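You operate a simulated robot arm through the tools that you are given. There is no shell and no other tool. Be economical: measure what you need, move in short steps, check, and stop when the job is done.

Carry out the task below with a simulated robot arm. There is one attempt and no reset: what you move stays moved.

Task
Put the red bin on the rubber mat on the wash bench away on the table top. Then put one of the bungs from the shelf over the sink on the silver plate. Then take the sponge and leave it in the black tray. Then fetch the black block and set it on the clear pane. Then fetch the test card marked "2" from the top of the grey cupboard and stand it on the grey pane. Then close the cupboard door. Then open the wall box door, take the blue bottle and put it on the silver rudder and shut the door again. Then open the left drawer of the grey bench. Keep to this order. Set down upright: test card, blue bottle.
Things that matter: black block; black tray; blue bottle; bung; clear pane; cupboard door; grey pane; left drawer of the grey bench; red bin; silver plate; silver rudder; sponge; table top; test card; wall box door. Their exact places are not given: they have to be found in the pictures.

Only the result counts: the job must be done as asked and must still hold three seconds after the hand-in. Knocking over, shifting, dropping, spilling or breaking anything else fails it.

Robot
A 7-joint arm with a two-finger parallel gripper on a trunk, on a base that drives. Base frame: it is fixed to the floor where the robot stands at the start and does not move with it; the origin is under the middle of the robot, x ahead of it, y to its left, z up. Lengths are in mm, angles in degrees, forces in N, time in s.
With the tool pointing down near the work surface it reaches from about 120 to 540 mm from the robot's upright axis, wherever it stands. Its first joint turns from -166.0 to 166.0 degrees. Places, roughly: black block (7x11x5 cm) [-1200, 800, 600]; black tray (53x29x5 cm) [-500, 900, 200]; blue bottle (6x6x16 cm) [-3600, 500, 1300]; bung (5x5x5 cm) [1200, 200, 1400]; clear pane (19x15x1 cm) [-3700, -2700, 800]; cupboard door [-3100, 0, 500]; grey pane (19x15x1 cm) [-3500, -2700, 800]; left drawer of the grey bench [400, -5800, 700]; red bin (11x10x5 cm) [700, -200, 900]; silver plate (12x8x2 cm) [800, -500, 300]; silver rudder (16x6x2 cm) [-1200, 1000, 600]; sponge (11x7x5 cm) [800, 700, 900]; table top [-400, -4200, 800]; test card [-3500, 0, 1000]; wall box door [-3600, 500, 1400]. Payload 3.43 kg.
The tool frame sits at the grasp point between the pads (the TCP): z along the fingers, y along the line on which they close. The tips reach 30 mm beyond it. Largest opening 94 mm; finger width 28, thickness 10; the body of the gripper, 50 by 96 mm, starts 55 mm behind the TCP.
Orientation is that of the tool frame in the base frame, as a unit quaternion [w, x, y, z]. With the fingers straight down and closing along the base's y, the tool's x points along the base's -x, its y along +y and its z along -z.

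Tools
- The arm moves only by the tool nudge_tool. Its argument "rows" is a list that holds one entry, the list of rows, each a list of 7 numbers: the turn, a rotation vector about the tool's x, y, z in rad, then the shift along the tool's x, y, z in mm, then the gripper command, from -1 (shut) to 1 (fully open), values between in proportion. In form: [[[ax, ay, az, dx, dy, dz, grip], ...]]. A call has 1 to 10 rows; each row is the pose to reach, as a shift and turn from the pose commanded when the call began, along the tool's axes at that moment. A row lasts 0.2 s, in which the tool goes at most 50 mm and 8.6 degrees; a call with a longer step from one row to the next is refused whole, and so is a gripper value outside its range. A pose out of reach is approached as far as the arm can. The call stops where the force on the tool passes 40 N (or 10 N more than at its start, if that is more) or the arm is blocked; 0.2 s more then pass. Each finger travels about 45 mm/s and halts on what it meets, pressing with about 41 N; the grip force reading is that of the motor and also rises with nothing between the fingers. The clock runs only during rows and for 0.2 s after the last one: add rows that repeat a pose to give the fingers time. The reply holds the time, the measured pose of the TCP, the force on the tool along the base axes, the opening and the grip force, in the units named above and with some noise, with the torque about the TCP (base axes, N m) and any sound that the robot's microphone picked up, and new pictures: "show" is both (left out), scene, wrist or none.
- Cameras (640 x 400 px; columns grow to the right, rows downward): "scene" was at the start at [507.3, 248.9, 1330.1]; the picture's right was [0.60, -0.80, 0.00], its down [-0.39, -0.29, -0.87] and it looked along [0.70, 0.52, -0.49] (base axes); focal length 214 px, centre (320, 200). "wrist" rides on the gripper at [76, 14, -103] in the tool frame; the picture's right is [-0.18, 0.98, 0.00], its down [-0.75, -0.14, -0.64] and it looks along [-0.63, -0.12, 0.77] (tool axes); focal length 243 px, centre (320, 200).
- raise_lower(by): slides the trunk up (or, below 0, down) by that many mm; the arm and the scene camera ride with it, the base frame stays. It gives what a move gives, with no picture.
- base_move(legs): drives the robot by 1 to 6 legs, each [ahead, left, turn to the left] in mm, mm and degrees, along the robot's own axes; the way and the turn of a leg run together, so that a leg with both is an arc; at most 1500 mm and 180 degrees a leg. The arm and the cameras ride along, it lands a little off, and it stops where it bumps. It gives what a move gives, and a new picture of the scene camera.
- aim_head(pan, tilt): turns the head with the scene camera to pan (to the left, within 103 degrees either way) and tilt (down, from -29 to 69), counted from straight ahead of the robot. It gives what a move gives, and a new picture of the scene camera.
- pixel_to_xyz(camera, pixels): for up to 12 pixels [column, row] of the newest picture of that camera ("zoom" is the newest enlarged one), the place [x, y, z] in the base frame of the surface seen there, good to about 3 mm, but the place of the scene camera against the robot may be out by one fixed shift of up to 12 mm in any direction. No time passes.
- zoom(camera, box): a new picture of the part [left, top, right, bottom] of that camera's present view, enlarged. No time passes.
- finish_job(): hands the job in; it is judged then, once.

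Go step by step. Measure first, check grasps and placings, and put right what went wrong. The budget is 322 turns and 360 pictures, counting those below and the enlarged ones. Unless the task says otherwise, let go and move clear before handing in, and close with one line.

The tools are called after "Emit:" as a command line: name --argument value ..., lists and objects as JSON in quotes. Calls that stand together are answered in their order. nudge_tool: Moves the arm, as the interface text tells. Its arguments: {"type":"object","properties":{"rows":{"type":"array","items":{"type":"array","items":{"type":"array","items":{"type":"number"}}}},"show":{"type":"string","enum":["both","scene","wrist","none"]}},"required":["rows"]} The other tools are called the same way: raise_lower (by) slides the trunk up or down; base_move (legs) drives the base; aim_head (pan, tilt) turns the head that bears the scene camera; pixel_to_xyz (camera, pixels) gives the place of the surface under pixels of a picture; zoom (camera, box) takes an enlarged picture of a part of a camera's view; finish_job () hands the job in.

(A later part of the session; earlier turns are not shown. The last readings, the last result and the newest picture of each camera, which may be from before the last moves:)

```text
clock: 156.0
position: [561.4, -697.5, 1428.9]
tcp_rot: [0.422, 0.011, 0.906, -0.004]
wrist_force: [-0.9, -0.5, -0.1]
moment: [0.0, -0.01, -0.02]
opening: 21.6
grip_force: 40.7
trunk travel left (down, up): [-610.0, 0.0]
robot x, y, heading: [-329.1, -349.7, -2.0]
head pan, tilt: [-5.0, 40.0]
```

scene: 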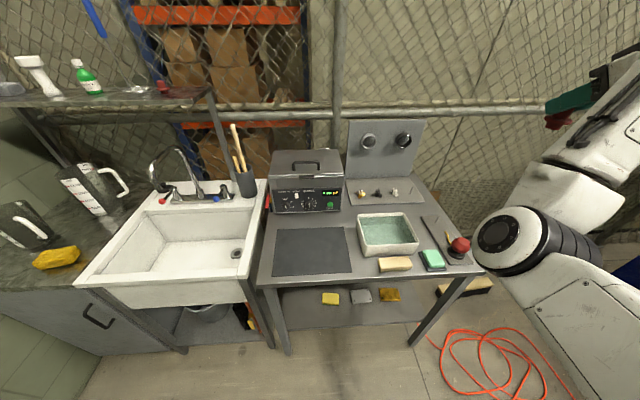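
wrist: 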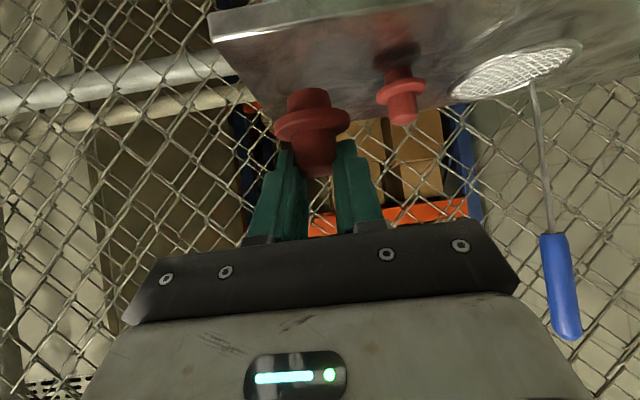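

The silver plate is at (361,295) on the lower shelf. I'll back off and lower the trunk for a better look.

Emit:
base_move --legs '[[-350, 0, 2]]'

Emit:
raise_lower --by -600

Emit:
aim_head --pan -5 --tilt 25

```text
clock: 158.3
position: [221.8, -658.0, 1428.5]
tcp_rot: [0.422, -0.006, 0.907, 0.004]
wrist_force: [0.0, 0.2, 0.1]
moment: [0.01, -0.01, -0.01]
opening: 21.7
grip_force: 41.1
trunk travel left (down, up): [-610.0, 0.0]
robot x, y, heading: [-681.8, -343.8, 0.1]
head pan, tilt: [-5.0, 40.0]
```

scene: 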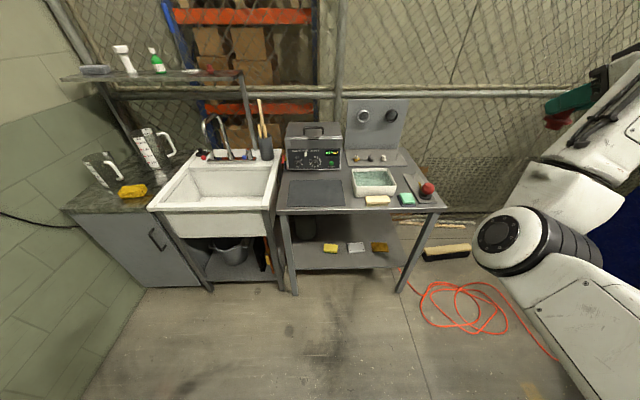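

```text
refused: -600 is not a number from -400 to 400
```

```text
clock: 159.1
position: [222.0, -657.3, 1429.9]
tcp_rot: [0.422, -0.006, 0.907, 0.004]
wrist_force: [0.0, -0.7, -0.2]
moment: [0.0, 0.02, 0.03]
opening: 21.8
grip_force: 41.5
trunk travel left (down, up): [-610.0, 0.0]
robot x, y, heading: [-681.2, -346.2, 0.0]
head pan, tilt: [-5.0, 25.0]
```

scene: 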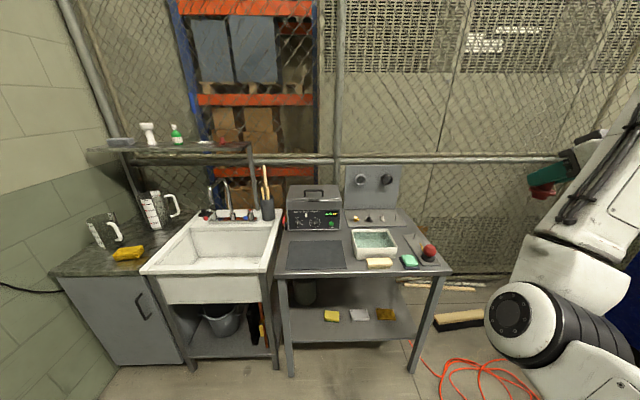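

I'll lower in two steps and zoom on the plate.

Emit:
raise_lower --by -400

Emit:
raise_lower --by -200

Emit:
aim_head --pan -5 --tilt 20

Emit:
zoom --camera "scene" --box '[260, 180, 460, 320]'

```text
clock: 162.9
position: [222.5, -658.4, 1028.8]
tcp_rot: [0.421, -0.006, 0.907, 0.004]
wrist_force: [0.6, -0.1, -0.1]
moment: [-0.01, 0.01, -0.01]
opening: 21.4
grip_force: 40.8
trunk travel left (down, up): [-210.0, 400.0]
robot x, y, heading: [-685.8, -348.5, 0.2]
head pan, tilt: [-5.0, 25.0]
```

```text
clock: 165.1
position: [221.3, -658.5, 829.2]
tcp_rot: [0.422, -0.006, 0.907, 0.003]
wrist_force: [-0.1, -0.6, -0.1]
moment: [0.0, 0.01, -0.01]
opening: 21.7
grip_force: 40.7
trunk travel left (down, up): [-10.0, 600.0]
robot x, y, heading: [-682.9, -345.9, 0.1]
head pan, tilt: [-5.0, 25.0]
```

```text
clock: 165.7
position: [221.7, -658.5, 830.0]
tcp_rot: [0.422, -0.006, 0.907, 0.004]
wrist_force: [0.3, 0.0, -0.4]
moment: [-0.03, -0.01, 0.01]
opening: 21.6
grip_force: 41.0
trunk travel left (down, up): [-10.0, 600.0]
robot x, y, heading: [-683.0, -346.0, 0.2]
head pan, tilt: [-5.0, 20.0]
```

scene: 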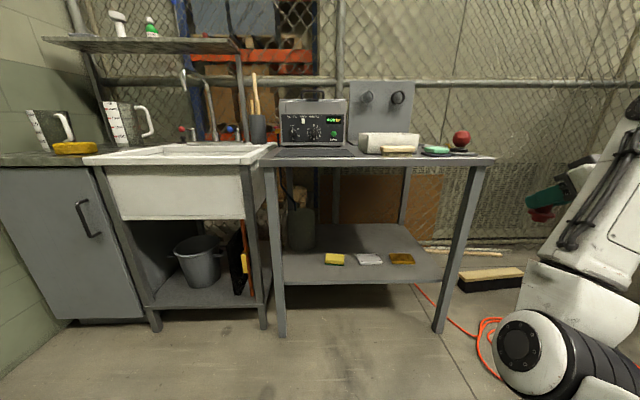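

```text
2.86 times, centred on (360, 250) of scene
```

zoom: 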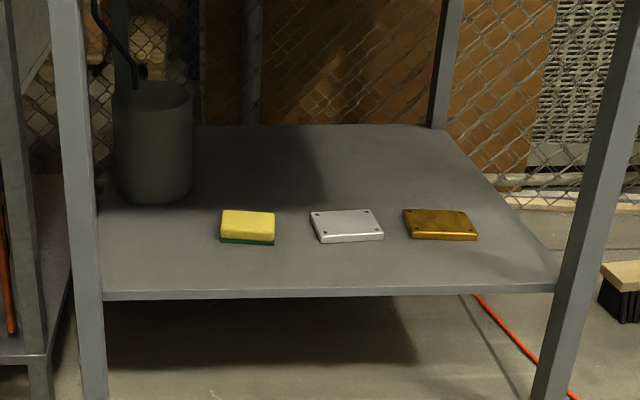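

The silver plate is at (346,226) in the enlarged view. I'll measure it, its neighbours, the shelf edge and legs.

Emit:
pixel_to_xyz --camera "zoom" --pixels '[[346, 222], [325, 238], [380, 236], [316, 215], [370, 212], [248, 222], [270, 235], [410, 228], [330, 290], [110, 295], [550, 288], [440, 215]]'

Emit:
pixel_to_xyz --camera "scene" --pixels '[[276, 220], [460, 220], [380, 163], [275, 170], [490, 165], [515, 340], [580, 330], [640, 200], [560, 200]]'

```text
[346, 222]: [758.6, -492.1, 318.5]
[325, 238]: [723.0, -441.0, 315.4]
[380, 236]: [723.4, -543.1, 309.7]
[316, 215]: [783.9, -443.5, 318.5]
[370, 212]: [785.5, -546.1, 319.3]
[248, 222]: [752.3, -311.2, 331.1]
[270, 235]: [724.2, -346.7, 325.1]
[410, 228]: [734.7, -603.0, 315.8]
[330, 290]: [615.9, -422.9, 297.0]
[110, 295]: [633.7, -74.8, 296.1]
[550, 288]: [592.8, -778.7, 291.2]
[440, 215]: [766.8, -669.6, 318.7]
```

```text
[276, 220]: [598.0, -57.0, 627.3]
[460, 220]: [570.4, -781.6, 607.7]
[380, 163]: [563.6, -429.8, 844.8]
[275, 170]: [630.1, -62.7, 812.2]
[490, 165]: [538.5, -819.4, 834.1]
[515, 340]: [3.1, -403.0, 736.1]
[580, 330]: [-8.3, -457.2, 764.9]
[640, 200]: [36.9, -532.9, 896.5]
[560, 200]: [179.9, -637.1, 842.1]
```

The plate's centre is (755,-493), top z≈318, and the bench underside ≈830 at x≈564. I'll test the arm's downward reach in free air here, first in and down.

Emit:
nudge_tool --rows '[[[0, 0, 0, 42, 10, 9, -1], [0, 0, 0, 84, 20, 18, -1], [0, 0, 0, 126, 30, 28, -1], [0, 0, 0, 168, 40, 37, -1], [0, 0, 0, 211, 50, 46, -1], [0, 0, 0, 253, 60, 56, -1], [0, 0, 0, 253, 60, 56, -1]]]' --show "scene"

```text
clock: 167.3
position: [99.0, -598.2, 599.5]
tcp_rot: [0.421, -0.005, 0.907, 0.003]
wrist_force: [1.0, -0.1, -0.4]
moment: [-0.01, -0.01, 0.0]
opening: 21.5
grip_force: 40.8
trunk travel left (down, up): [-10.0, 600.0]
robot x, y, heading: [-684.0, -345.6, 0.0]
head pan, tilt: [-5.0, 20.0]
```

scene: 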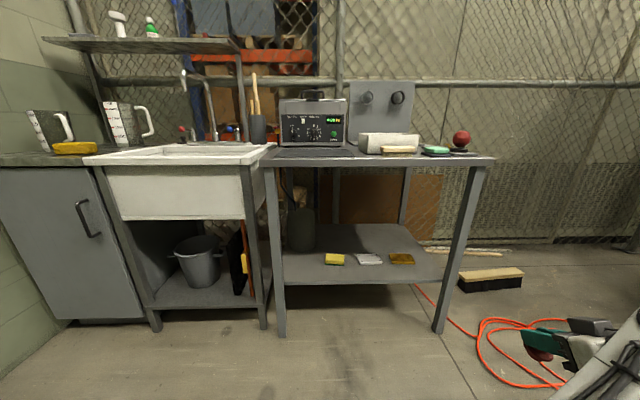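

Reached (99,-598,600) fine. I'll continue down to about z=372.

Emit:
nudge_tool --rows '[[[0, 0, 0, 35, 0, 29.3, -1], [0, 0, 0, 70, 0, 58.6, -1], [0, 0, 0, 105, 0, 88, -1], [0, 0, 0, 140, 0, 117, -1], [0, 0, 0, 174.6, 0, 146.6, -1], [0, 0, 0, 174.6, 0, 146.6, -1]]]' --show "none"

Emit:
aim_head --pan -40 --tilt 40

```text
clock: 168.7
position: [99.6, -598.9, 370.3]
tcp_rot: [0.422, -0.005, 0.907, 0.003]
wrist_force: [0.7, 0.3, -0.7]
moment: [-0.01, -0.01, -0.04]
opening: 21.6
grip_force: 40.7
trunk travel left (down, up): [-10.0, 600.0]
robot x, y, heading: [-683.7, -343.7, 0.1]
head pan, tilt: [-5.0, 20.0]
```

```text
clock: 169.7
position: [99.8, -598.3, 371.5]
tcp_rot: [0.423, -0.005, 0.906, 0.003]
wrist_force: [-1.1, 0.2, -0.1]
moment: [0.0, 0.01, 0.0]
opening: 21.6
grip_force: 40.5
trunk travel left (down, up): [-10.0, 600.0]
robot x, y, heading: [-682.6, -346.4, 0.4]
head pan, tilt: [-40.0, 40.0]
```

scene: 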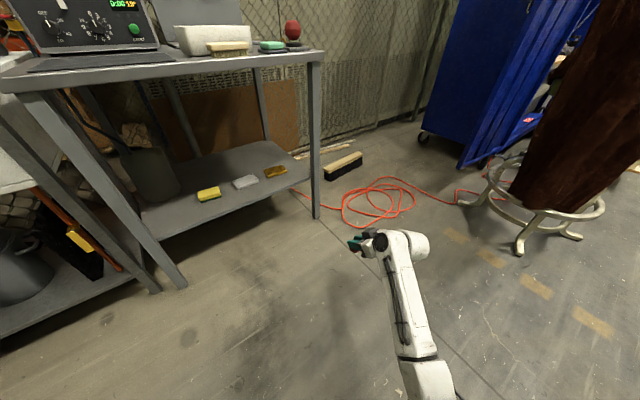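

The arm reaches down fine. I'll measure the forearm heights to plan the entry under the bench top.

Emit:
pixel_to_xyz --camera "scene" --pixels '[[410, 240], [395, 265], [405, 310], [420, 350], [430, 380], [380, 243], [365, 243]]'

```text
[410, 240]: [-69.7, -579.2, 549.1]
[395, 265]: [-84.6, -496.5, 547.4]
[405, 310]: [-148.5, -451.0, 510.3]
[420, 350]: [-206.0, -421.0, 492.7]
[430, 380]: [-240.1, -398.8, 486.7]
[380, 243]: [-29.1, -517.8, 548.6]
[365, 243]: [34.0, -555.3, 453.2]
```

The forearm stays at z 490–550, well under 830. I'll raise the tool 30, drive in most of the way and check with the wrist camera.

Emit:
nudge_tool --rows '[[[0, 0, 0, -23, 0, -19.3, -1], [0, 0, 0, -23, 0, -19.3, -1]]]' --show "none"

Emit:
base_move --legs '[[0, 105, 0], [520, 0, 0]]'

Emit:
nudge_tool --rows '[[[0, 0, 0, 0, 0, 0, -1]]]' --show "wrist"

```text
clock: 170.3
position: [101.3, -597.5, 403.1]
tcp_rot: [0.422, -0.005, 0.907, 0.004]
wrist_force: [-0.2, -0.2, 0.3]
moment: [0.01, 0.01, 0.01]
opening: 21.6
grip_force: 41.3
trunk travel left (down, up): [-10.0, 600.0]
robot x, y, heading: [-685.0, -345.2, 0.1]
head pan, tilt: [-40.0, 40.0]
```

```text
clock: 174.2
position: [627.9, -491.0, 400.7]
tcp_rot: [0.422, -0.005, 0.907, 0.003]
wrist_force: [0.0, 0.8, 0.3]
moment: [0.01, -0.03, -0.04]
opening: 21.1
grip_force: 41.0
trunk travel left (down, up): [-10.0, 600.0]
robot x, y, heading: [-156.8, -237.7, 0.2]
head pan, tilt: [-40.0, 40.0]
```

scene: 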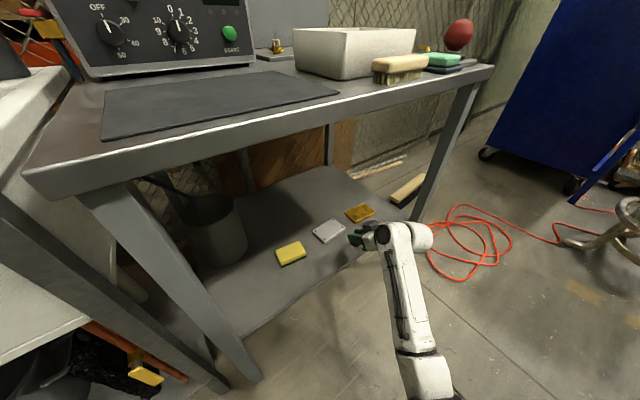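

```text
clock: 174.6
position: [628.2, -491.9, 401.8]
tcp_rot: [0.421, -0.005, 0.907, 0.003]
wrist_force: [-0.9, -0.3, -0.3]
moment: [0.01, -0.02, 0.0]
opening: 21.5
grip_force: 40.7
trunk travel left (down, up): [-10.0, 600.0]
robot x, y, heading: [-155.7, -241.1, 0.2]
head pan, tilt: [-40.0, 40.0]
```

wrist: 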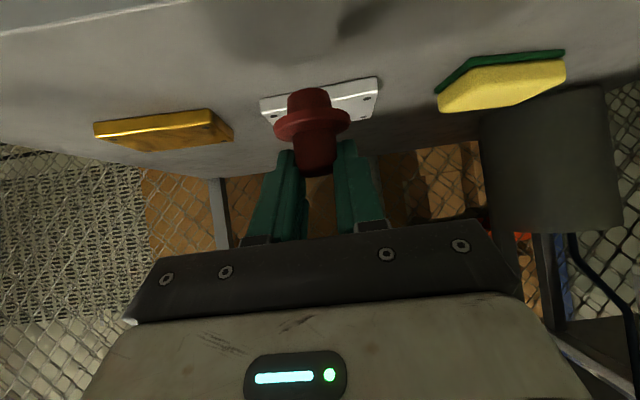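

The plate is right behind the bung. I'll measure the plate's visible corners with the wrist camera.

Emit:
pixel_to_xyz --camera "wrist" --pixels '[[265, 105], [374, 83], [370, 112], [355, 95], [272, 112], [318, 168], [312, 110], [342, 115]]'

```text
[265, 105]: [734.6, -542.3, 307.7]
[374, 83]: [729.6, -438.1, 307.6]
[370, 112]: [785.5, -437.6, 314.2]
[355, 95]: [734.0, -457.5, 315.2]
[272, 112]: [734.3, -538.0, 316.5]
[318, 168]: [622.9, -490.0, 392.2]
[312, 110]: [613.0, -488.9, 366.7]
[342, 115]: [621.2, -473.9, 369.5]
```

Plate centre is about (760,-490), top 316. I'll drive 120 ahead, then lower with the arm.

Emit:
base_move --legs '[[120, 0, 0]]'

Emit:
nudge_tool --rows '[[[0, 0, 0, 0, 0, 0, -1]]]' --show "wrist"

```text
clock: 175.8
position: [746.6, -489.1, 401.9]
tcp_rot: [0.422, -0.007, 0.907, 0.004]
wrist_force: [0.0, -0.6, -0.3]
moment: [-0.02, 0.01, 0.01]
opening: 21.6
grip_force: 41.6
trunk travel left (down, up): [-10.0, 600.0]
robot x, y, heading: [-40.1, -234.3, 0.1]
head pan, tilt: [-40.0, 40.0]
```

scene: 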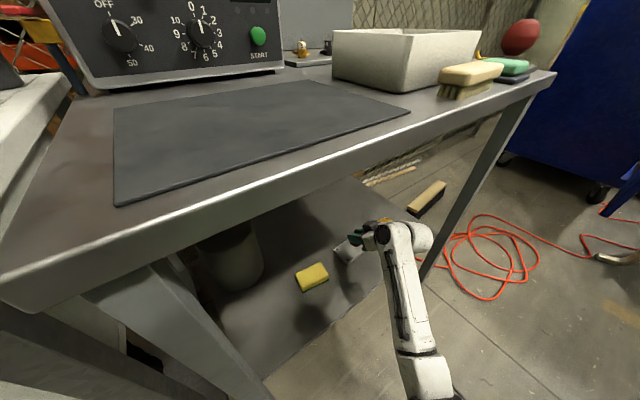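

```text
clock: 176.2
position: [747.9, -488.0, 402.5]
tcp_rot: [0.422, -0.006, 0.907, 0.003]
wrist_force: [-0.6, 0.1, -0.3]
moment: [0.04, -0.01, -0.04]
opening: 21.7
grip_force: 40.8
trunk travel left (down, up): [-10.0, 600.0]
robot x, y, heading: [-37.0, -236.2, 0.3]
head pan, tilt: [-40.0, 40.0]
```

wrist: 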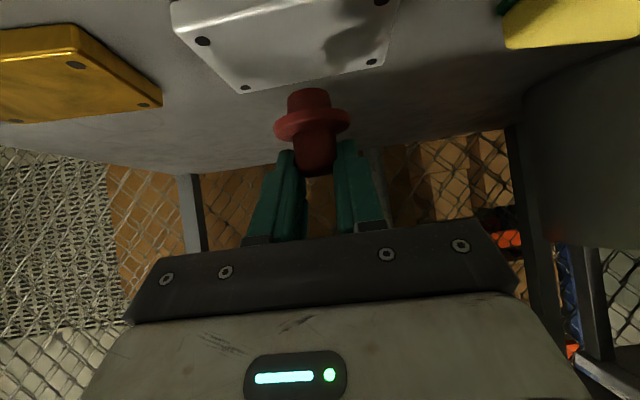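

I'll verify the plate's extents from here.

Emit:
pixel_to_xyz --camera "wrist" --pixels '[[244, 86], [372, 63], [203, 42], [378, 5], [290, 50], [318, 168], [312, 140]]'

```text
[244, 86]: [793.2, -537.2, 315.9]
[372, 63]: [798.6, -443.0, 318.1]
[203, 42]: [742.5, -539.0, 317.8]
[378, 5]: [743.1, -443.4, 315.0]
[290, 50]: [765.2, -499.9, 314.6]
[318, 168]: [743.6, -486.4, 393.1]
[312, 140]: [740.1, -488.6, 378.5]
```

The plate's centre is (768,-490) and the bung's axis is at x≈755. I'll move 12 forward and lower 36 onto it.

Emit:
nudge_tool --rows '[[[0, 0, 0, 6, -1, 14, -1], [0, 0, 0, 12, -2, 22, -1], [0, 0, 0, 16, -2, 28, -1], [0, 0, 0, 19.9, -2, 32.3, -1], [0, 0, 0, 21, -2, 33.3, -1], [0, 0, 0, 21, -2, 33.3, -1]]]' --show "wrist"

```text
clock: 177.6
position: [760.1, -490.5, 365.0]
tcp_rot: [0.424, -0.007, 0.906, 0.003]
wrist_force: [-1.6, 1.9, 15.4]
moment: [0.05, 0.06, 0.03]
opening: 21.6
grip_force: 41.1
trunk travel left (down, up): [-10.0, 600.0]
robot x, y, heading: [-41.8, -236.2, 0.3]
head pan, tilt: [-40.0, 40.0]
```

wrist: 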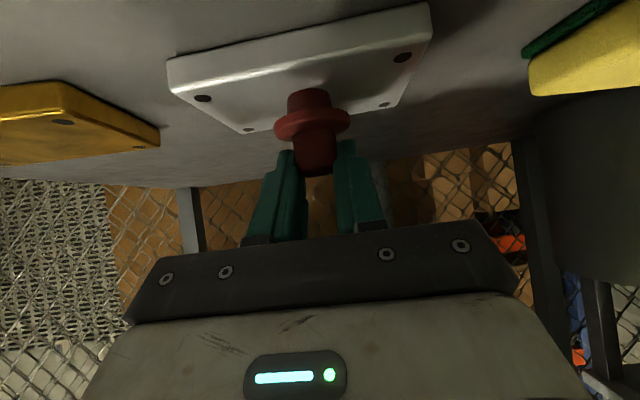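

Contact at 15 N with the bung over the plate. I'll ease up, open, and draw straight back along the tool axis.

Emit:
nudge_tool --rows '[[[0, 0, 0, -1, 0, -1, -1], [0, 0, 0, -1, 0, -1, -0.2], [0, 0, 0, -1, 0, -1, -0.2], [0, 0, 0, -1, 0, -1, -0.2], [0, 0, 0, -3, 0, -20, -0.2], [0, 0, 0, -3, 0, -45, -0.2], [0, 0, 0, -3, 0, -75, -0.2]]]' --show "wrist"

```text
clock: 179.2
position: [701.9, -491.3, 414.8]
tcp_rot: [0.423, -0.007, 0.906, 0.004]
wrist_force: [0.1, -0.8, 0.2]
moment: [-0.01, 0.02, 0.0]
opening: 37.7
grip_force: 0.1
trunk travel left (down, up): [-10.0, 600.0]
robot x, y, heading: [-36.4, -236.8, 0.1]
head pan, tilt: [-40.0, 40.0]
```

wrist: 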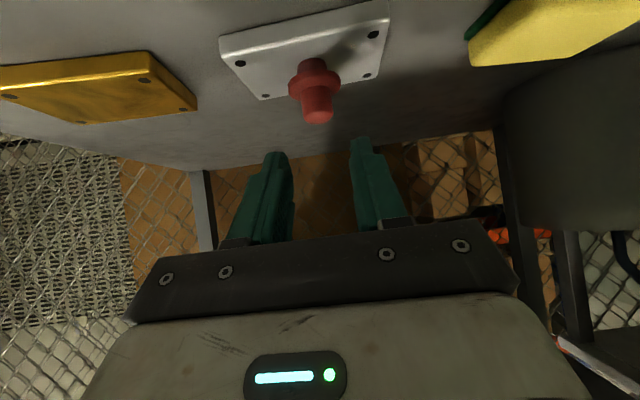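

The bung stands on the plate. I'll back straight out of the bench.

Emit:
base_move --legs '[[-550, 0, 0]]'

Emit:
raise_lower --by 400

Emit:
aim_head --pan 60 --tilt 30

```text
clock: 182.4
position: [147.1, -494.9, 414.2]
tcp_rot: [0.422, -0.007, 0.907, 0.004]
wrist_force: [0.1, -0.7, -0.7]
moment: [-0.01, 0.0, -0.01]
opening: 37.3
grip_force: 0.1
trunk travel left (down, up): [-10.0, 600.0]
robot x, y, heading: [-589.9, -238.1, 0.3]
head pan, tilt: [-40.0, 40.0]
```

scene: 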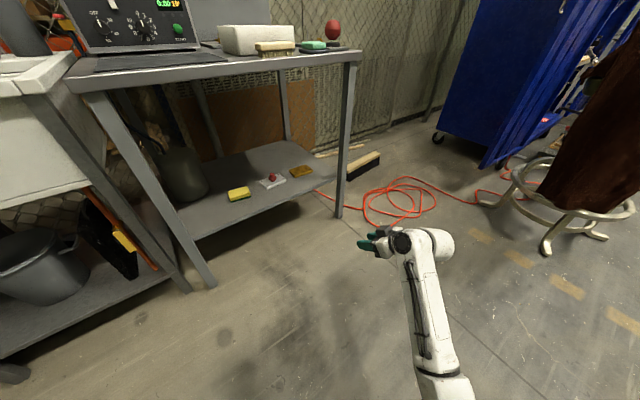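

```text
clock: 186.2
position: [147.3, -493.8, 814.6]
tcp_rot: [0.422, -0.006, 0.907, 0.003]
wrist_force: [-0.5, 0.2, -1.0]
moment: [0.0, 0.0, -0.01]
opening: 37.6
grip_force: 0.0
trunk travel left (down, up): [-410.0, 200.0]
robot x, y, heading: [-595.0, -239.3, -0.0]
head pan, tilt: [-40.0, 40.0]
```

```text
clock: 188.0
position: [146.9, -493.1, 813.5]
tcp_rot: [0.422, -0.006, 0.907, 0.003]
wrist_force: [0.4, 0.8, 0.1]
moment: [0.02, 0.05, -0.03]
opening: 37.5
grip_force: 0.1
trunk travel left (down, up): [-410.0, 200.0]
robot x, y, heading: [-590.4, -239.4, 0.4]
head pan, tilt: [60.0, 30.0]
```

scene: 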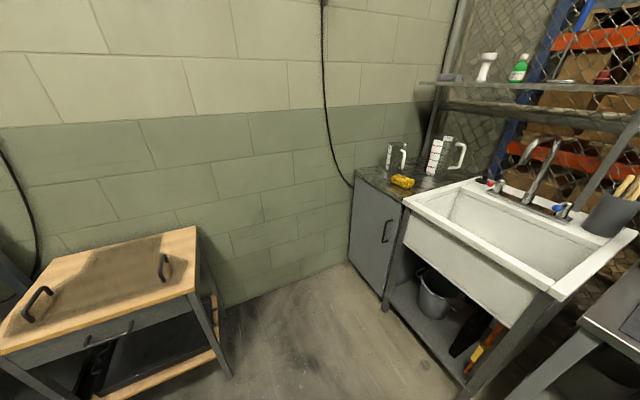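

The tray is on the small table's lower shelf (150,350). I'll measure it and the sponge.

Emit:
zoom --camera "scene" --box '[0, 220, 260, 400]'

Emit:
pixel_to_xyz --camera "zoom" --pixels '[[480, 30], [470, 160], [10, 330], [555, 380], [400, 300], [510, 260], [300, 360], [260, 380], [490, 330], [400, 390], [30, 360], [210, 300]]'

Emit:
pixel_to_xyz --camera "scene" --pixels '[[403, 180], [393, 177], [413, 183], [402, 187], [404, 200], [360, 180], [400, 195]]'

```text
2.22 times, centred on (130, 310) of scene
```

zoom: 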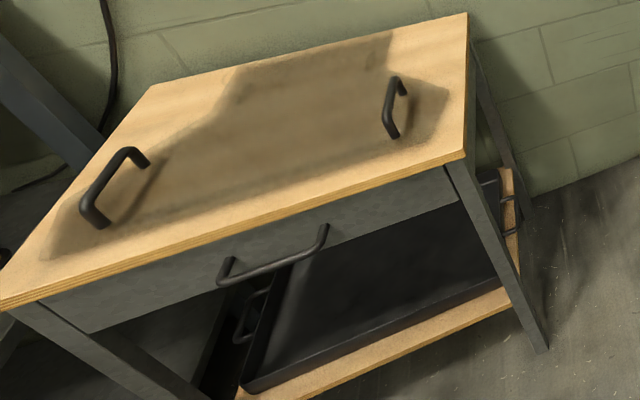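

```text
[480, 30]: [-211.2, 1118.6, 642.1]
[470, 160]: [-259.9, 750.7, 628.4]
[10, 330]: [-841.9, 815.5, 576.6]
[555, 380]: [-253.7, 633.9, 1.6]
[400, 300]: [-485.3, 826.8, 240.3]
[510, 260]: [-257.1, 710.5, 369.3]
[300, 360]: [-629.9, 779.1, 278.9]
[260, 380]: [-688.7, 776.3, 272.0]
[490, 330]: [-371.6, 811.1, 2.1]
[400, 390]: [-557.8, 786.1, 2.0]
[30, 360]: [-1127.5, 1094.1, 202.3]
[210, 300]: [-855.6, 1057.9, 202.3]
```

```text
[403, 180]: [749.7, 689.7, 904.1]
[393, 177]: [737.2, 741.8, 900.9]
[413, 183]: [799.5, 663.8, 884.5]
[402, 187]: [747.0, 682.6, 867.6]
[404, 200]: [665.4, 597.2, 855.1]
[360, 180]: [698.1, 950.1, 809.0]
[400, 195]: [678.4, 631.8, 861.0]
```

The sponge is near (765,700), z 863–904. I'll raise the trunk and drive nearer for a close look at its orientation.

Emit:
raise_lower --by 200

Emit:
base_move --legs '[[500, 0, 0], [0, 600, 0]]'

Emit:
aim_head --pan 30 --tilt 55

```text
clock: 190.2
position: [146.1, -494.1, 1014.8]
tcp_rot: [0.421, -0.006, 0.907, 0.003]
wrist_force: [0.0, -0.1, -0.1]
moment: [0.01, -0.04, 0.01]
opening: 38.0
grip_force: 0.1
trunk travel left (down, up): [-610.0, 0.0]
robot x, y, heading: [-595.1, -240.8, 0.3]
head pan, tilt: [60.0, 30.0]
```

```text
clock: 196.1
position: [642.3, 95.6, 1015.1]
tcp_rot: [0.422, -0.002, 0.907, 0.002]
wrist_force: [0.4, -0.5, 0.8]
moment: [-0.04, -0.03, -0.03]
opening: 37.4
grip_force: 0.0
trunk travel left (down, up): [-610.0, 0.0]
robot x, y, heading: [-96.4, 356.1, -0.3]
head pan, tilt: [60.0, 30.0]
```

scene: 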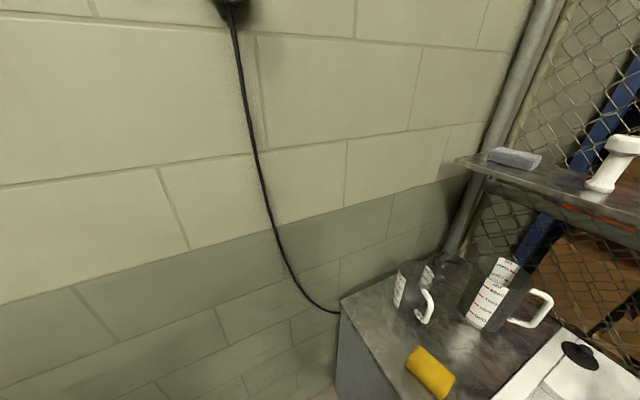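

```text
clock: 197.0
position: [643.3, 95.4, 1013.4]
tcp_rot: [0.422, -0.002, 0.907, 0.002]
wrist_force: [0.1, 0.1, 0.0]
moment: [-0.02, 0.0, 0.03]
opening: 37.4
grip_force: 0.0
trunk travel left (down, up): [-610.0, 0.0]
robot x, y, heading: [-95.9, 355.3, -0.4]
head pan, tilt: [30.0, 55.0]
```

scene: 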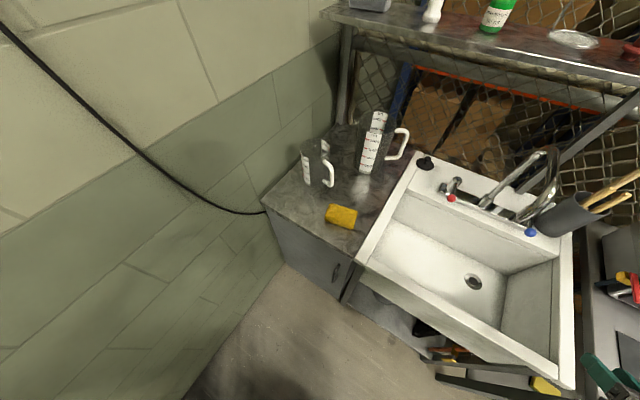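

Emit:
zoom --camera "scene" --box '[250, 140, 430, 260]'

Emit:
pixel_to_xyz --camera "zoom" --pixels '[[278, 230], [295, 228], [378, 248], [384, 258], [355, 305], [268, 270], [275, 282], [325, 260], [315, 230], [410, 300], [300, 310], [200, 180]]'

```text
3.33 times, centred on (340, 200) of scene
```

zoom: 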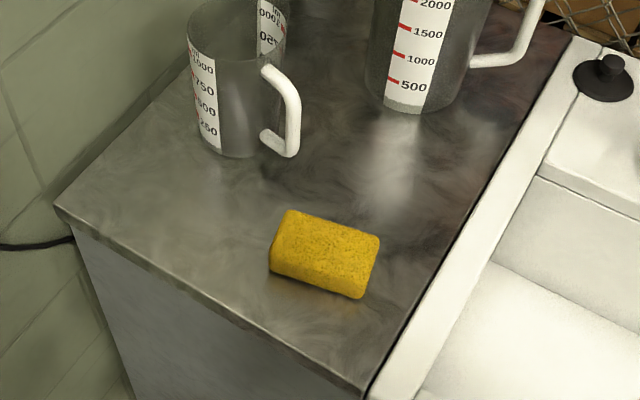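

```text
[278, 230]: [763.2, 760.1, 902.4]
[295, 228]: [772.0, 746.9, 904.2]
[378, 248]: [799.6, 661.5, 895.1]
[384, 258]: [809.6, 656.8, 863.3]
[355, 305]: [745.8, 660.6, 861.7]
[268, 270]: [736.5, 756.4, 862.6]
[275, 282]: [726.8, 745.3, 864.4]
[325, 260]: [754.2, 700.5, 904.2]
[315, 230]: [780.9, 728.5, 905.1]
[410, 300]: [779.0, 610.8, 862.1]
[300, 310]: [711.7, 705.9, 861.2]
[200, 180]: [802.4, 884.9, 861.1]
```

The sponge lies with its long side along y: about x 738–800, y 655–760, z 862–904. I'll face +y so the fingers close along x, standing at about (300,60).

Emit:
base_move --legs '[[0, -355, 0], [0, 0, 90.4]]'

Emit:
aim_head --pan -40 --tilt 45

```text
clock: 203.1
position: [144.7, 759.3, 1013.8]
tcp_rot: [-0.293, 0.651, -0.631, -0.304]
wrist_force: [-0.8, 0.4, -0.4]
moment: [0.01, 0.03, 0.01]
opening: 37.7
grip_force: 0.0
trunk travel left (down, up): [-610.0, 0.0]
robot x, y, heading: [-96.0, 18.7, 91.3]
head pan, tilt: [30.0, 55.0]
```

scene: 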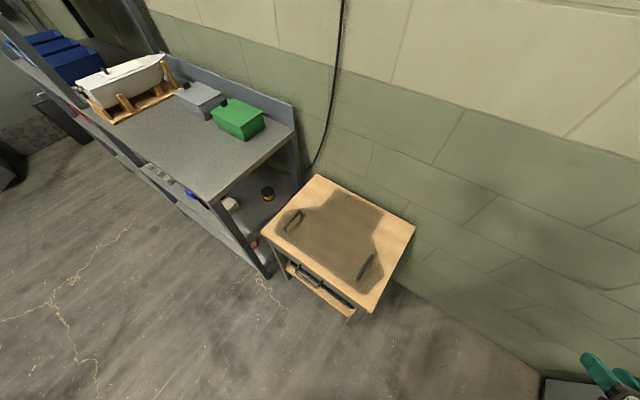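

```text
clock: 204.5
position: [144.9, 758.9, 1014.0]
tcp_rot: [-0.293, 0.651, -0.631, -0.303]
wrist_force: [0.1, 0.7, 0.4]
moment: [0.01, 0.01, -0.03]
opening: 37.6
grip_force: 0.2
trunk travel left (down, up): [-610.0, 0.0]
robot x, y, heading: [-93.6, 12.8, 91.3]
head pan, tilt: [-40.0, 45.0]
```

scene: 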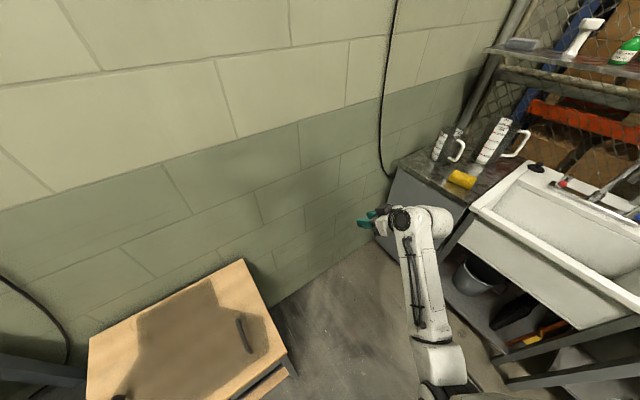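

I'll shift right to about x=300, and keep the tool high.

Emit:
base_move --legs '[[30, -395, -1.3]]'

Emit:
nudge_tool --rows '[[[0, 0, 0, 0, 0, 0, 0.7]]]' --show "wrist"

```text
clock: 207.0
position: [557.5, 785.7, 1014.7]
tcp_rot: [-0.297, 0.643, -0.639, -0.299]
wrist_force: [0.0, -0.5, 0.0]
moment: [-0.02, 0.01, 0.03]
opening: 37.5
grip_force: 0.2
trunk travel left (down, up): [-610.0, 0.0]
robot x, y, heading: [298.2, 46.8, 90.1]
head pan, tilt: [-40.0, 45.0]
```

scene: 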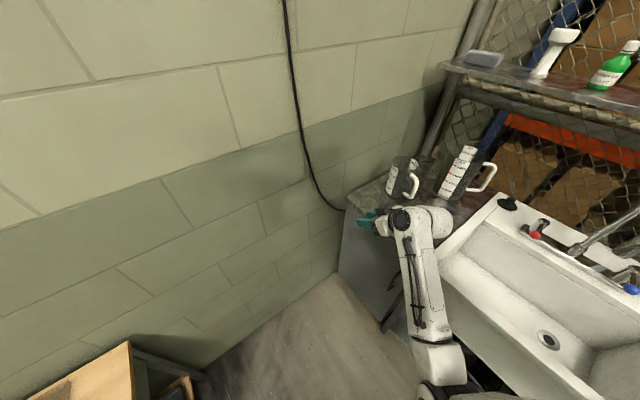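

```text
clock: 207.4
position: [558.2, 785.8, 1015.2]
tcp_rot: [-0.297, 0.643, -0.64, -0.299]
wrist_force: [0.2, 0.1, -0.2]
moment: [-0.01, 0.02, 0.0]
opening: 72.5
grip_force: 0.0
trunk travel left (down, up): [-610.0, 0.0]
robot x, y, heading: [298.0, 46.6, 89.9]
head pan, tilt: [-40.0, 45.0]
```

wrist: 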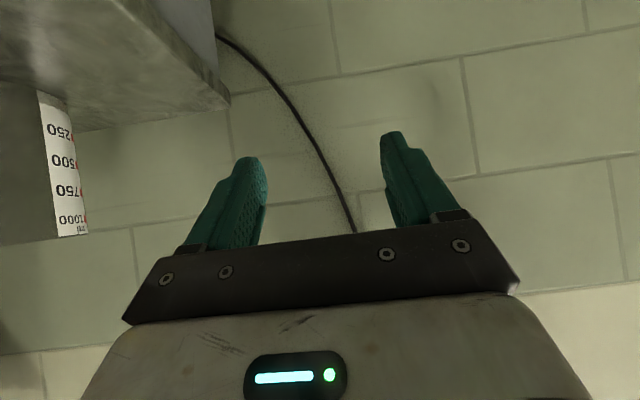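

Tool at (558,786). I'll move it right 210, back 85 and down 40 to hover just behind and above the sponge.

Emit:
nudge_tool --rows '[[[0, 0, 0, 17, -42, -8, 1], [0, 0, 0, 34, -84, -16, 1], [0, 0, 0, 51, -126, -24, 1], [0, 0, 0, 68, -168, -32, 1], [0, 0, 0, 85, -210, -39.6, 1], [0, 0, 0, 85, -210, -39.6, 1]]]' --show "both"

```text
clock: 208.8
position: [769.2, 702.5, 976.4]
tcp_rot: [-0.298, 0.643, -0.639, -0.299]
wrist_force: [0.2, 0.3, -0.5]
moment: [0.01, 0.0, 0.0]
opening: 94.0
grip_force: 0.0
trunk travel left (down, up): [-610.0, 0.0]
robot x, y, heading: [295.7, 50.0, 90.0]
head pan, tilt: [-40.0, 45.0]
```

scene: 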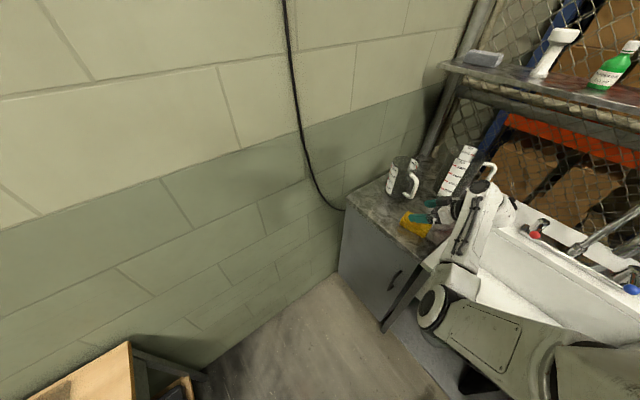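
wrist: 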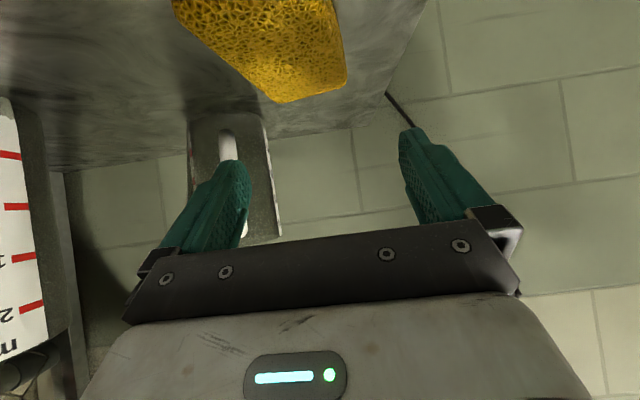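

The sponge is at (265,50) and the small jug beyond it at (235,160). I'll measure both.

Emit:
pixel_to_xyz --camera "wrist" --pixels '[[285, 100], [345, 78], [175, 10], [335, 5], [270, 45], [228, 150], [270, 150], [225, 95], [230, 70], [245, 230]]'

```text
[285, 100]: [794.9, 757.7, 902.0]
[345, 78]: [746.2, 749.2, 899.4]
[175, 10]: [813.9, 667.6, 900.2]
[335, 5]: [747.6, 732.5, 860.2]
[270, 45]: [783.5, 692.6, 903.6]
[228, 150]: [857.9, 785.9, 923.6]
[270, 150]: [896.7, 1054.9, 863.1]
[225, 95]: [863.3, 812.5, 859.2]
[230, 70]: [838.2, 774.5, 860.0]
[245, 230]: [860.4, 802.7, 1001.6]
```

The sponge is turned about 12°, with its centre near (775,706). I'll yaw the tool 11.5° and descend around it.

Emit:
nudge_tool --rows '[[[-0.075, 0, -0.063, 5, -3, 4, 1], [-0.153, 0, -0.129, 10, -6, 8, 1], [-0.153, 0, -0.129, 30, -6, 24, 1], [-0.153, 0, -0.129, 50, -6, 40, 1], [-0.153, 0, -0.129, 65, -6, 52, 1], [-0.153, 0, -0.129, 65, -6, 52, 1]]]' --show "both"

```text
clock: 210.2
position: [774.6, 700.4, 891.6]
tcp_rot: [-0.266, 0.704, -0.571, -0.327]
wrist_force: [-0.7, -1.3, -0.5]
moment: [0.02, 0.02, 0.03]
opening: 93.9
grip_force: 0.0
trunk travel left (down, up): [-610.0, 0.0]
robot x, y, heading: [295.9, 48.6, 89.7]
head pan, tilt: [-40.0, 45.0]
```

scene: 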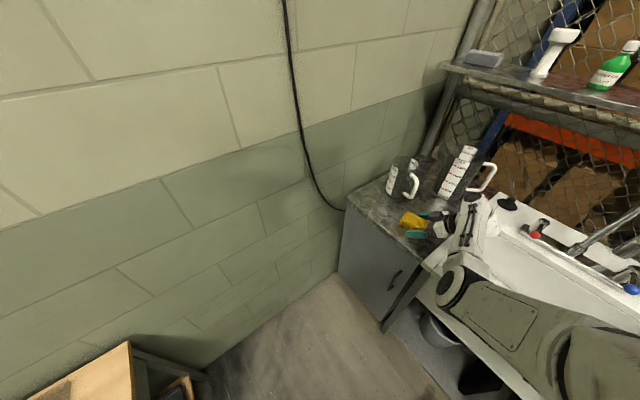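
wrist: 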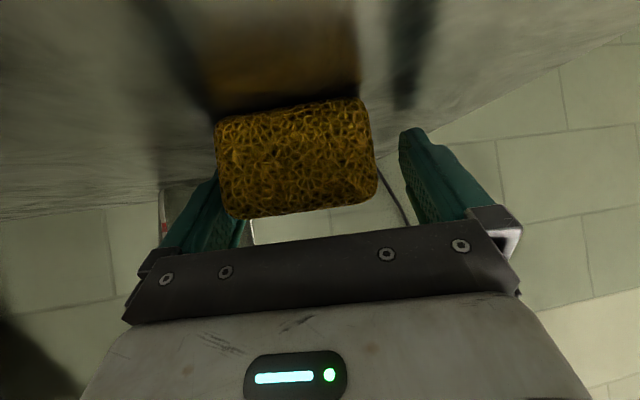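

The sponge is between the fingers. I'll close on it and lift.

Emit:
nudge_tool --rows '[[[0, 0, 0, 0, 0, 0, -1], [0, 0, 0, 0, 0, 0, -1], [0, 0, 0, 0, 0, 0, -1], [0, 0, 0, 0, 0, 0, -1], [0, 0, 0, -20, 0, -17, -1], [0, 0, 0, -40, 0, -34, -1], [0, 0, 0, -70, 0, -59, -1]]]' --show "both"

```text
clock: 211.8
position: [773.3, 699.2, 987.6]
tcp_rot: [-0.265, 0.704, -0.571, -0.328]
wrist_force: [0.0, -0.2, 0.7]
moment: [0.01, 0.05, -0.01]
opening: 65.4
grip_force: 40.7
trunk travel left (down, up): [-610.0, 0.0]
robot x, y, heading: [298.3, 46.1, 89.6]
head pan, tilt: [-40.0, 45.0]
```

scene: 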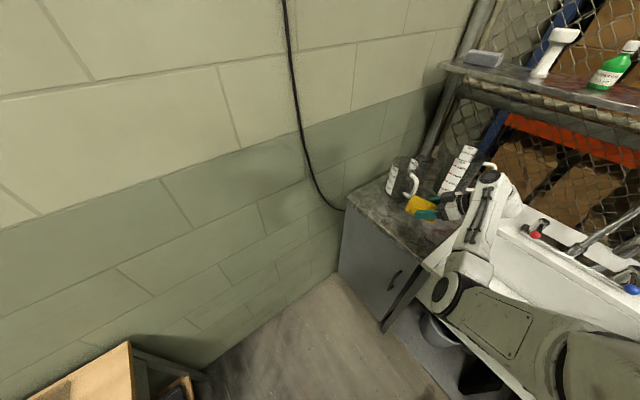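
wrist: 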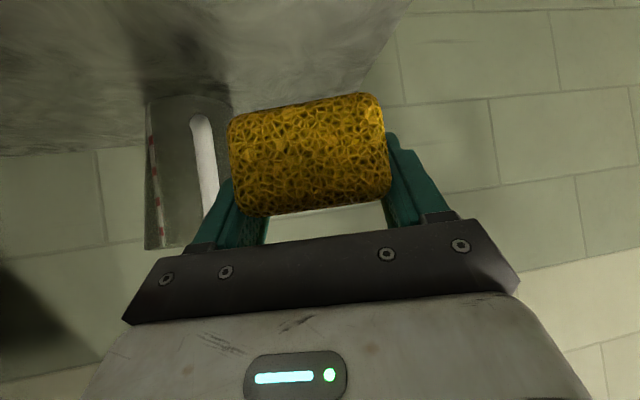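

The sponge is held (65 mm, 41 N). I'll bring the tool back left off the counter with the yaw undone.

Emit:
nudge_tool --rows '[[[0, 0, 0, -13, 32, 10, -1], [0, 0, 0, -27, 65, 21, -1], [0.04, 0, 0.03, -40, 97, 32, -1], [0.08, 0, 0.065, -53, 130, 43, -1], [0.12, 0, 0.1, -66, 162, 54, -1], [0.153, 0, 0.129, -80, 194, 64, -1], [0.153, 0, 0.129, -80, 194, 64, -1]]]' --show "none"

Emit:
base_move --legs '[[-250, 0, 0], [0, 1150, 0]]'

Emit:
aim_head --pan -15 --tilt 40

```text
clock: 213.4
position: [560.3, 760.1, 1006.2]
tcp_rot: [-0.297, 0.643, -0.64, -0.298]
wrist_force: [-0.1, 0.0, -0.5]
moment: [-0.02, -0.03, 0.0]
opening: 65.2
grip_force: 40.6
trunk travel left (down, up): [-610.0, 0.0]
robot x, y, heading: [298.7, 48.3, 89.9]
head pan, tilt: [-40.0, 45.0]
```

```text
clock: 220.6
position: [-598.7, 509.9, 1006.4]
tcp_rot: [-0.293, 0.651, -0.63, -0.304]
wrist_force: [-0.3, 0.3, 0.4]
moment: [0.01, -0.01, -0.02]
opening: 65.3
grip_force: 41.1
trunk travel left (down, up): [-610.0, 0.0]
robot x, y, heading: [-842.0, -212.1, 91.6]
head pan, tilt: [-40.0, 45.0]
```

scene: 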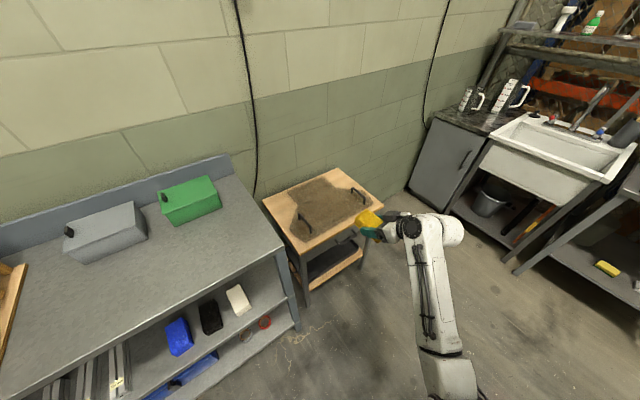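

```text
clock: 221.5
position: [-598.8, 508.4, 1007.0]
tcp_rot: [-0.292, 0.652, -0.63, -0.304]
wrist_force: [0.9, 0.2, 0.0]
moment: [-0.02, 0.0, -0.03]
opening: 65.3
grip_force: 40.5
trunk travel left (down, up): [-610.0, 0.0]
robot x, y, heading: [-839.8, -208.5, 91.4]
head pan, tilt: [-15.0, 40.0]
```

scene: 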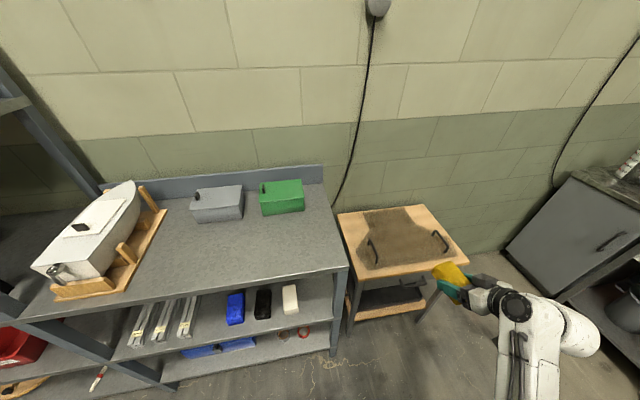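

The black block sits on the middle shelf (263,303). Now I'll lower the trunk to see the tray.

Emit:
raise_lower --by -400

Emit:
raise_lower --by -140

Emit:
aim_head --pan -25 --tilt 25

Emit:
zoom --camera "scene" --box '[230, 150, 450, 320]'

```text
clock: 225.3
position: [-597.4, 509.0, 605.9]
tcp_rot: [-0.293, 0.652, -0.63, -0.303]
wrist_force: [0.0, -0.2, -0.7]
moment: [0.02, 0.02, -0.01]
opening: 65.2
grip_force: 41.5
trunk travel left (down, up): [-210.0, 400.0]
robot x, y, heading: [-841.7, -212.3, 91.3]
head pan, tilt: [-15.0, 40.0]
```

```text
clock: 227.0
position: [-597.4, 509.9, 465.7]
tcp_rot: [-0.293, 0.652, -0.63, -0.304]
wrist_force: [0.0, -0.4, -0.9]
moment: [-0.02, -0.01, 0.02]
opening: 65.4
grip_force: 41.4
trunk travel left (down, up): [-70.0, 540.0]
robot x, y, heading: [-840.4, -210.1, 91.6]
head pan, tilt: [-15.0, 40.0]
```

```text
clock: 227.8
position: [-599.2, 509.8, 466.6]
tcp_rot: [-0.293, 0.652, -0.63, -0.304]
wrist_force: [0.3, 0.4, -0.8]
moment: [0.02, -0.01, 0.02]
opening: 65.3
grip_force: 40.7
trunk travel left (down, up): [-70.0, 540.0]
robot x, y, heading: [-840.3, -209.2, 91.6]
head pan, tilt: [-25.0, 25.0]
```

scene: 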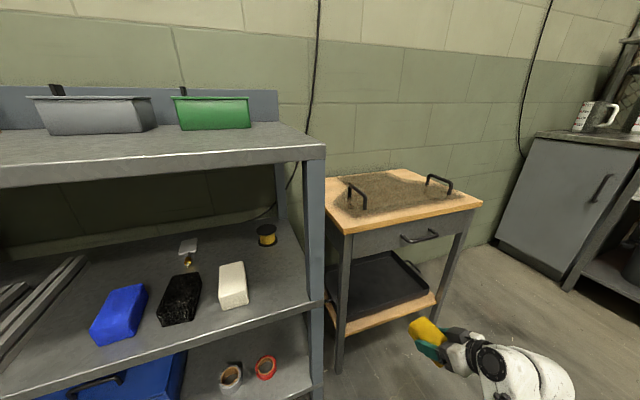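

```text
2.35 times, centred on (340, 235) of scene
```

zoom: 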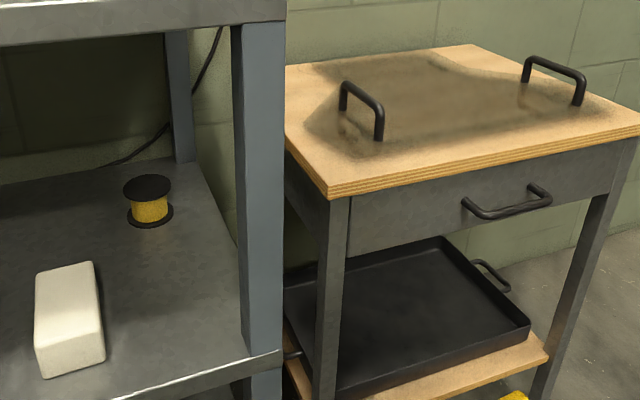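

The tray stands on the wooden lower shelf. I'll measure the tray, drawer bottom and legs.

Emit:
pixel_to_xyz --camera "zoom" --pixels '[[530, 320], [445, 240], [345, 380], [430, 300], [480, 345], [350, 262], [590, 195], [545, 350], [505, 215], [330, 300], [570, 290], [470, 310]]'

```text
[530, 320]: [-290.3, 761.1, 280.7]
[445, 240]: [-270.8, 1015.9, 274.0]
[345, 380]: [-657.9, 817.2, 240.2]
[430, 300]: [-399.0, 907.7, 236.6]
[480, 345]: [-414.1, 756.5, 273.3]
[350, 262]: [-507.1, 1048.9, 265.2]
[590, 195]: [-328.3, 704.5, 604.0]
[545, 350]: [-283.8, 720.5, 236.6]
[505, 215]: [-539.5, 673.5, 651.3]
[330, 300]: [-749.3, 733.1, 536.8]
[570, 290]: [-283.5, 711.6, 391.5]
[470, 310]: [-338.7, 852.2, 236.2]
```

Tray: front rim y≈757 at z 280, floor z 237, x from about -800 to -280; drawer bottom z≈604. I'll steepen the pitch 10° for camera clearance, lower the tool and drive in.

Emit:
raise_lower --by -60

Emit:
nudge_tool --rows '[[[0, 0.09, 0, 25, 0, 21, -1], [0, 0.175, 0, 50.6, 0, 42.4, -1], [0, 0.175, 0, 50.6, 0, 42.4, -1]]]' --show "none"

Emit:
base_move --legs '[[0, -105, -1.5], [240, 0, 0]]'

Emit:
nudge_tool --rows '[[[0, 0, 0, 0, 0, 0, -1]]]' --show "wrist"

```text
clock: 228.8
position: [-597.9, 509.4, 405.7]
tcp_rot: [-0.293, 0.652, -0.63, -0.304]
wrist_force: [-0.1, -0.3, -0.6]
moment: [0.0, 0.01, -0.01]
opening: 65.2
grip_force: 40.8
trunk travel left (down, up): [-10.0, 600.0]
robot x, y, heading: [-840.4, -206.7, 91.3]
head pan, tilt: [-25.0, 25.0]
```

```text
clock: 229.6
position: [-596.8, 508.2, 342.6]
tcp_rot: [-0.237, 0.676, -0.654, -0.245]
wrist_force: [-0.5, 0.1, -0.2]
moment: [0.02, 0.01, 0.0]
opening: 65.1
grip_force: 41.1
trunk travel left (down, up): [-10.0, 600.0]
robot x, y, heading: [-840.4, -212.4, 91.3]
head pan, tilt: [-25.0, 25.0]
```

```text
clock: 232.1
position: [-472.6, 746.3, 343.5]
tcp_rot: [-0.24, 0.667, -0.663, -0.243]
wrist_force: [0.1, 0.1, -0.1]
moment: [0.03, 0.0, 0.01]
opening: 65.1
grip_force: 41.1
trunk travel left (down, up): [-10.0, 600.0]
robot x, y, heading: [-737.3, 33.2, 89.9]
head pan, tilt: [-25.0, 25.0]
```

scene: 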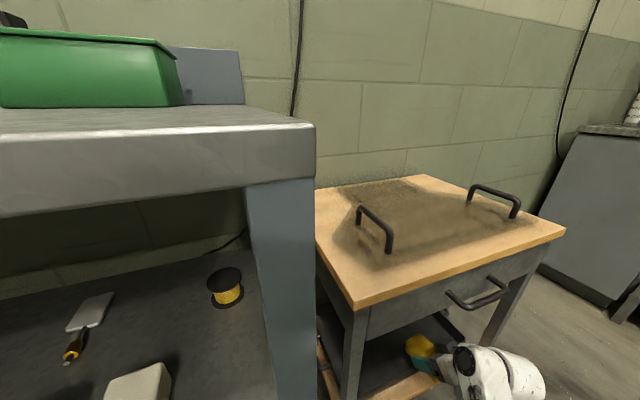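

```text
clock: 232.5
position: [-471.8, 746.5, 342.4]
tcp_rot: [-0.239, 0.667, -0.663, -0.242]
wrist_force: [0.2, -0.8, -0.4]
moment: [-0.01, 0.0, -0.01]
opening: 65.3
grip_force: 40.3
trunk travel left (down, up): [-10.0, 600.0]
robot x, y, heading: [-738.4, 34.1, 89.9]
head pan, tilt: [-25.0, 25.0]
```

wrist: 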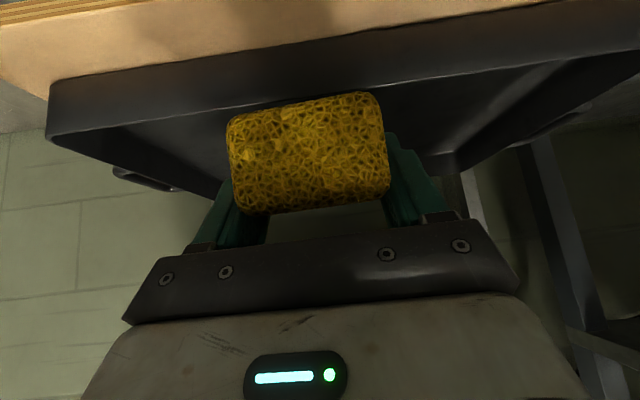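

The view shows the left bench near the head; I'll measure it before driving further.

Emit:
pixel_to_xyz --camera "scene" --pixels '[[305, 130], [20, 150], [275, 200], [160, 60], [260, 350], [475, 305], [90, 310]]'

Emit:
pixel_to_xyz --camera "wrist" --pixels '[[80, 80], [550, 20], [180, 70], [200, 185], [450, 160], [60, 140], [420, 120]]'

```text
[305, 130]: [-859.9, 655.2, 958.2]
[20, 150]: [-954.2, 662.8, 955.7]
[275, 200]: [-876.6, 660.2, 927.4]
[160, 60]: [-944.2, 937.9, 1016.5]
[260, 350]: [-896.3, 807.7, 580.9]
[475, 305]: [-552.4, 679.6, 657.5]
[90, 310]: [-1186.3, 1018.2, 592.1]
```

```text
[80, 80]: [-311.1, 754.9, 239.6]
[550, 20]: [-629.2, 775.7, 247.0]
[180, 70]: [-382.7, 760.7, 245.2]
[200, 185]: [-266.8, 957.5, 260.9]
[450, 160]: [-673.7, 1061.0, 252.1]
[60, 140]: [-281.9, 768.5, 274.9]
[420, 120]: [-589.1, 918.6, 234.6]
```

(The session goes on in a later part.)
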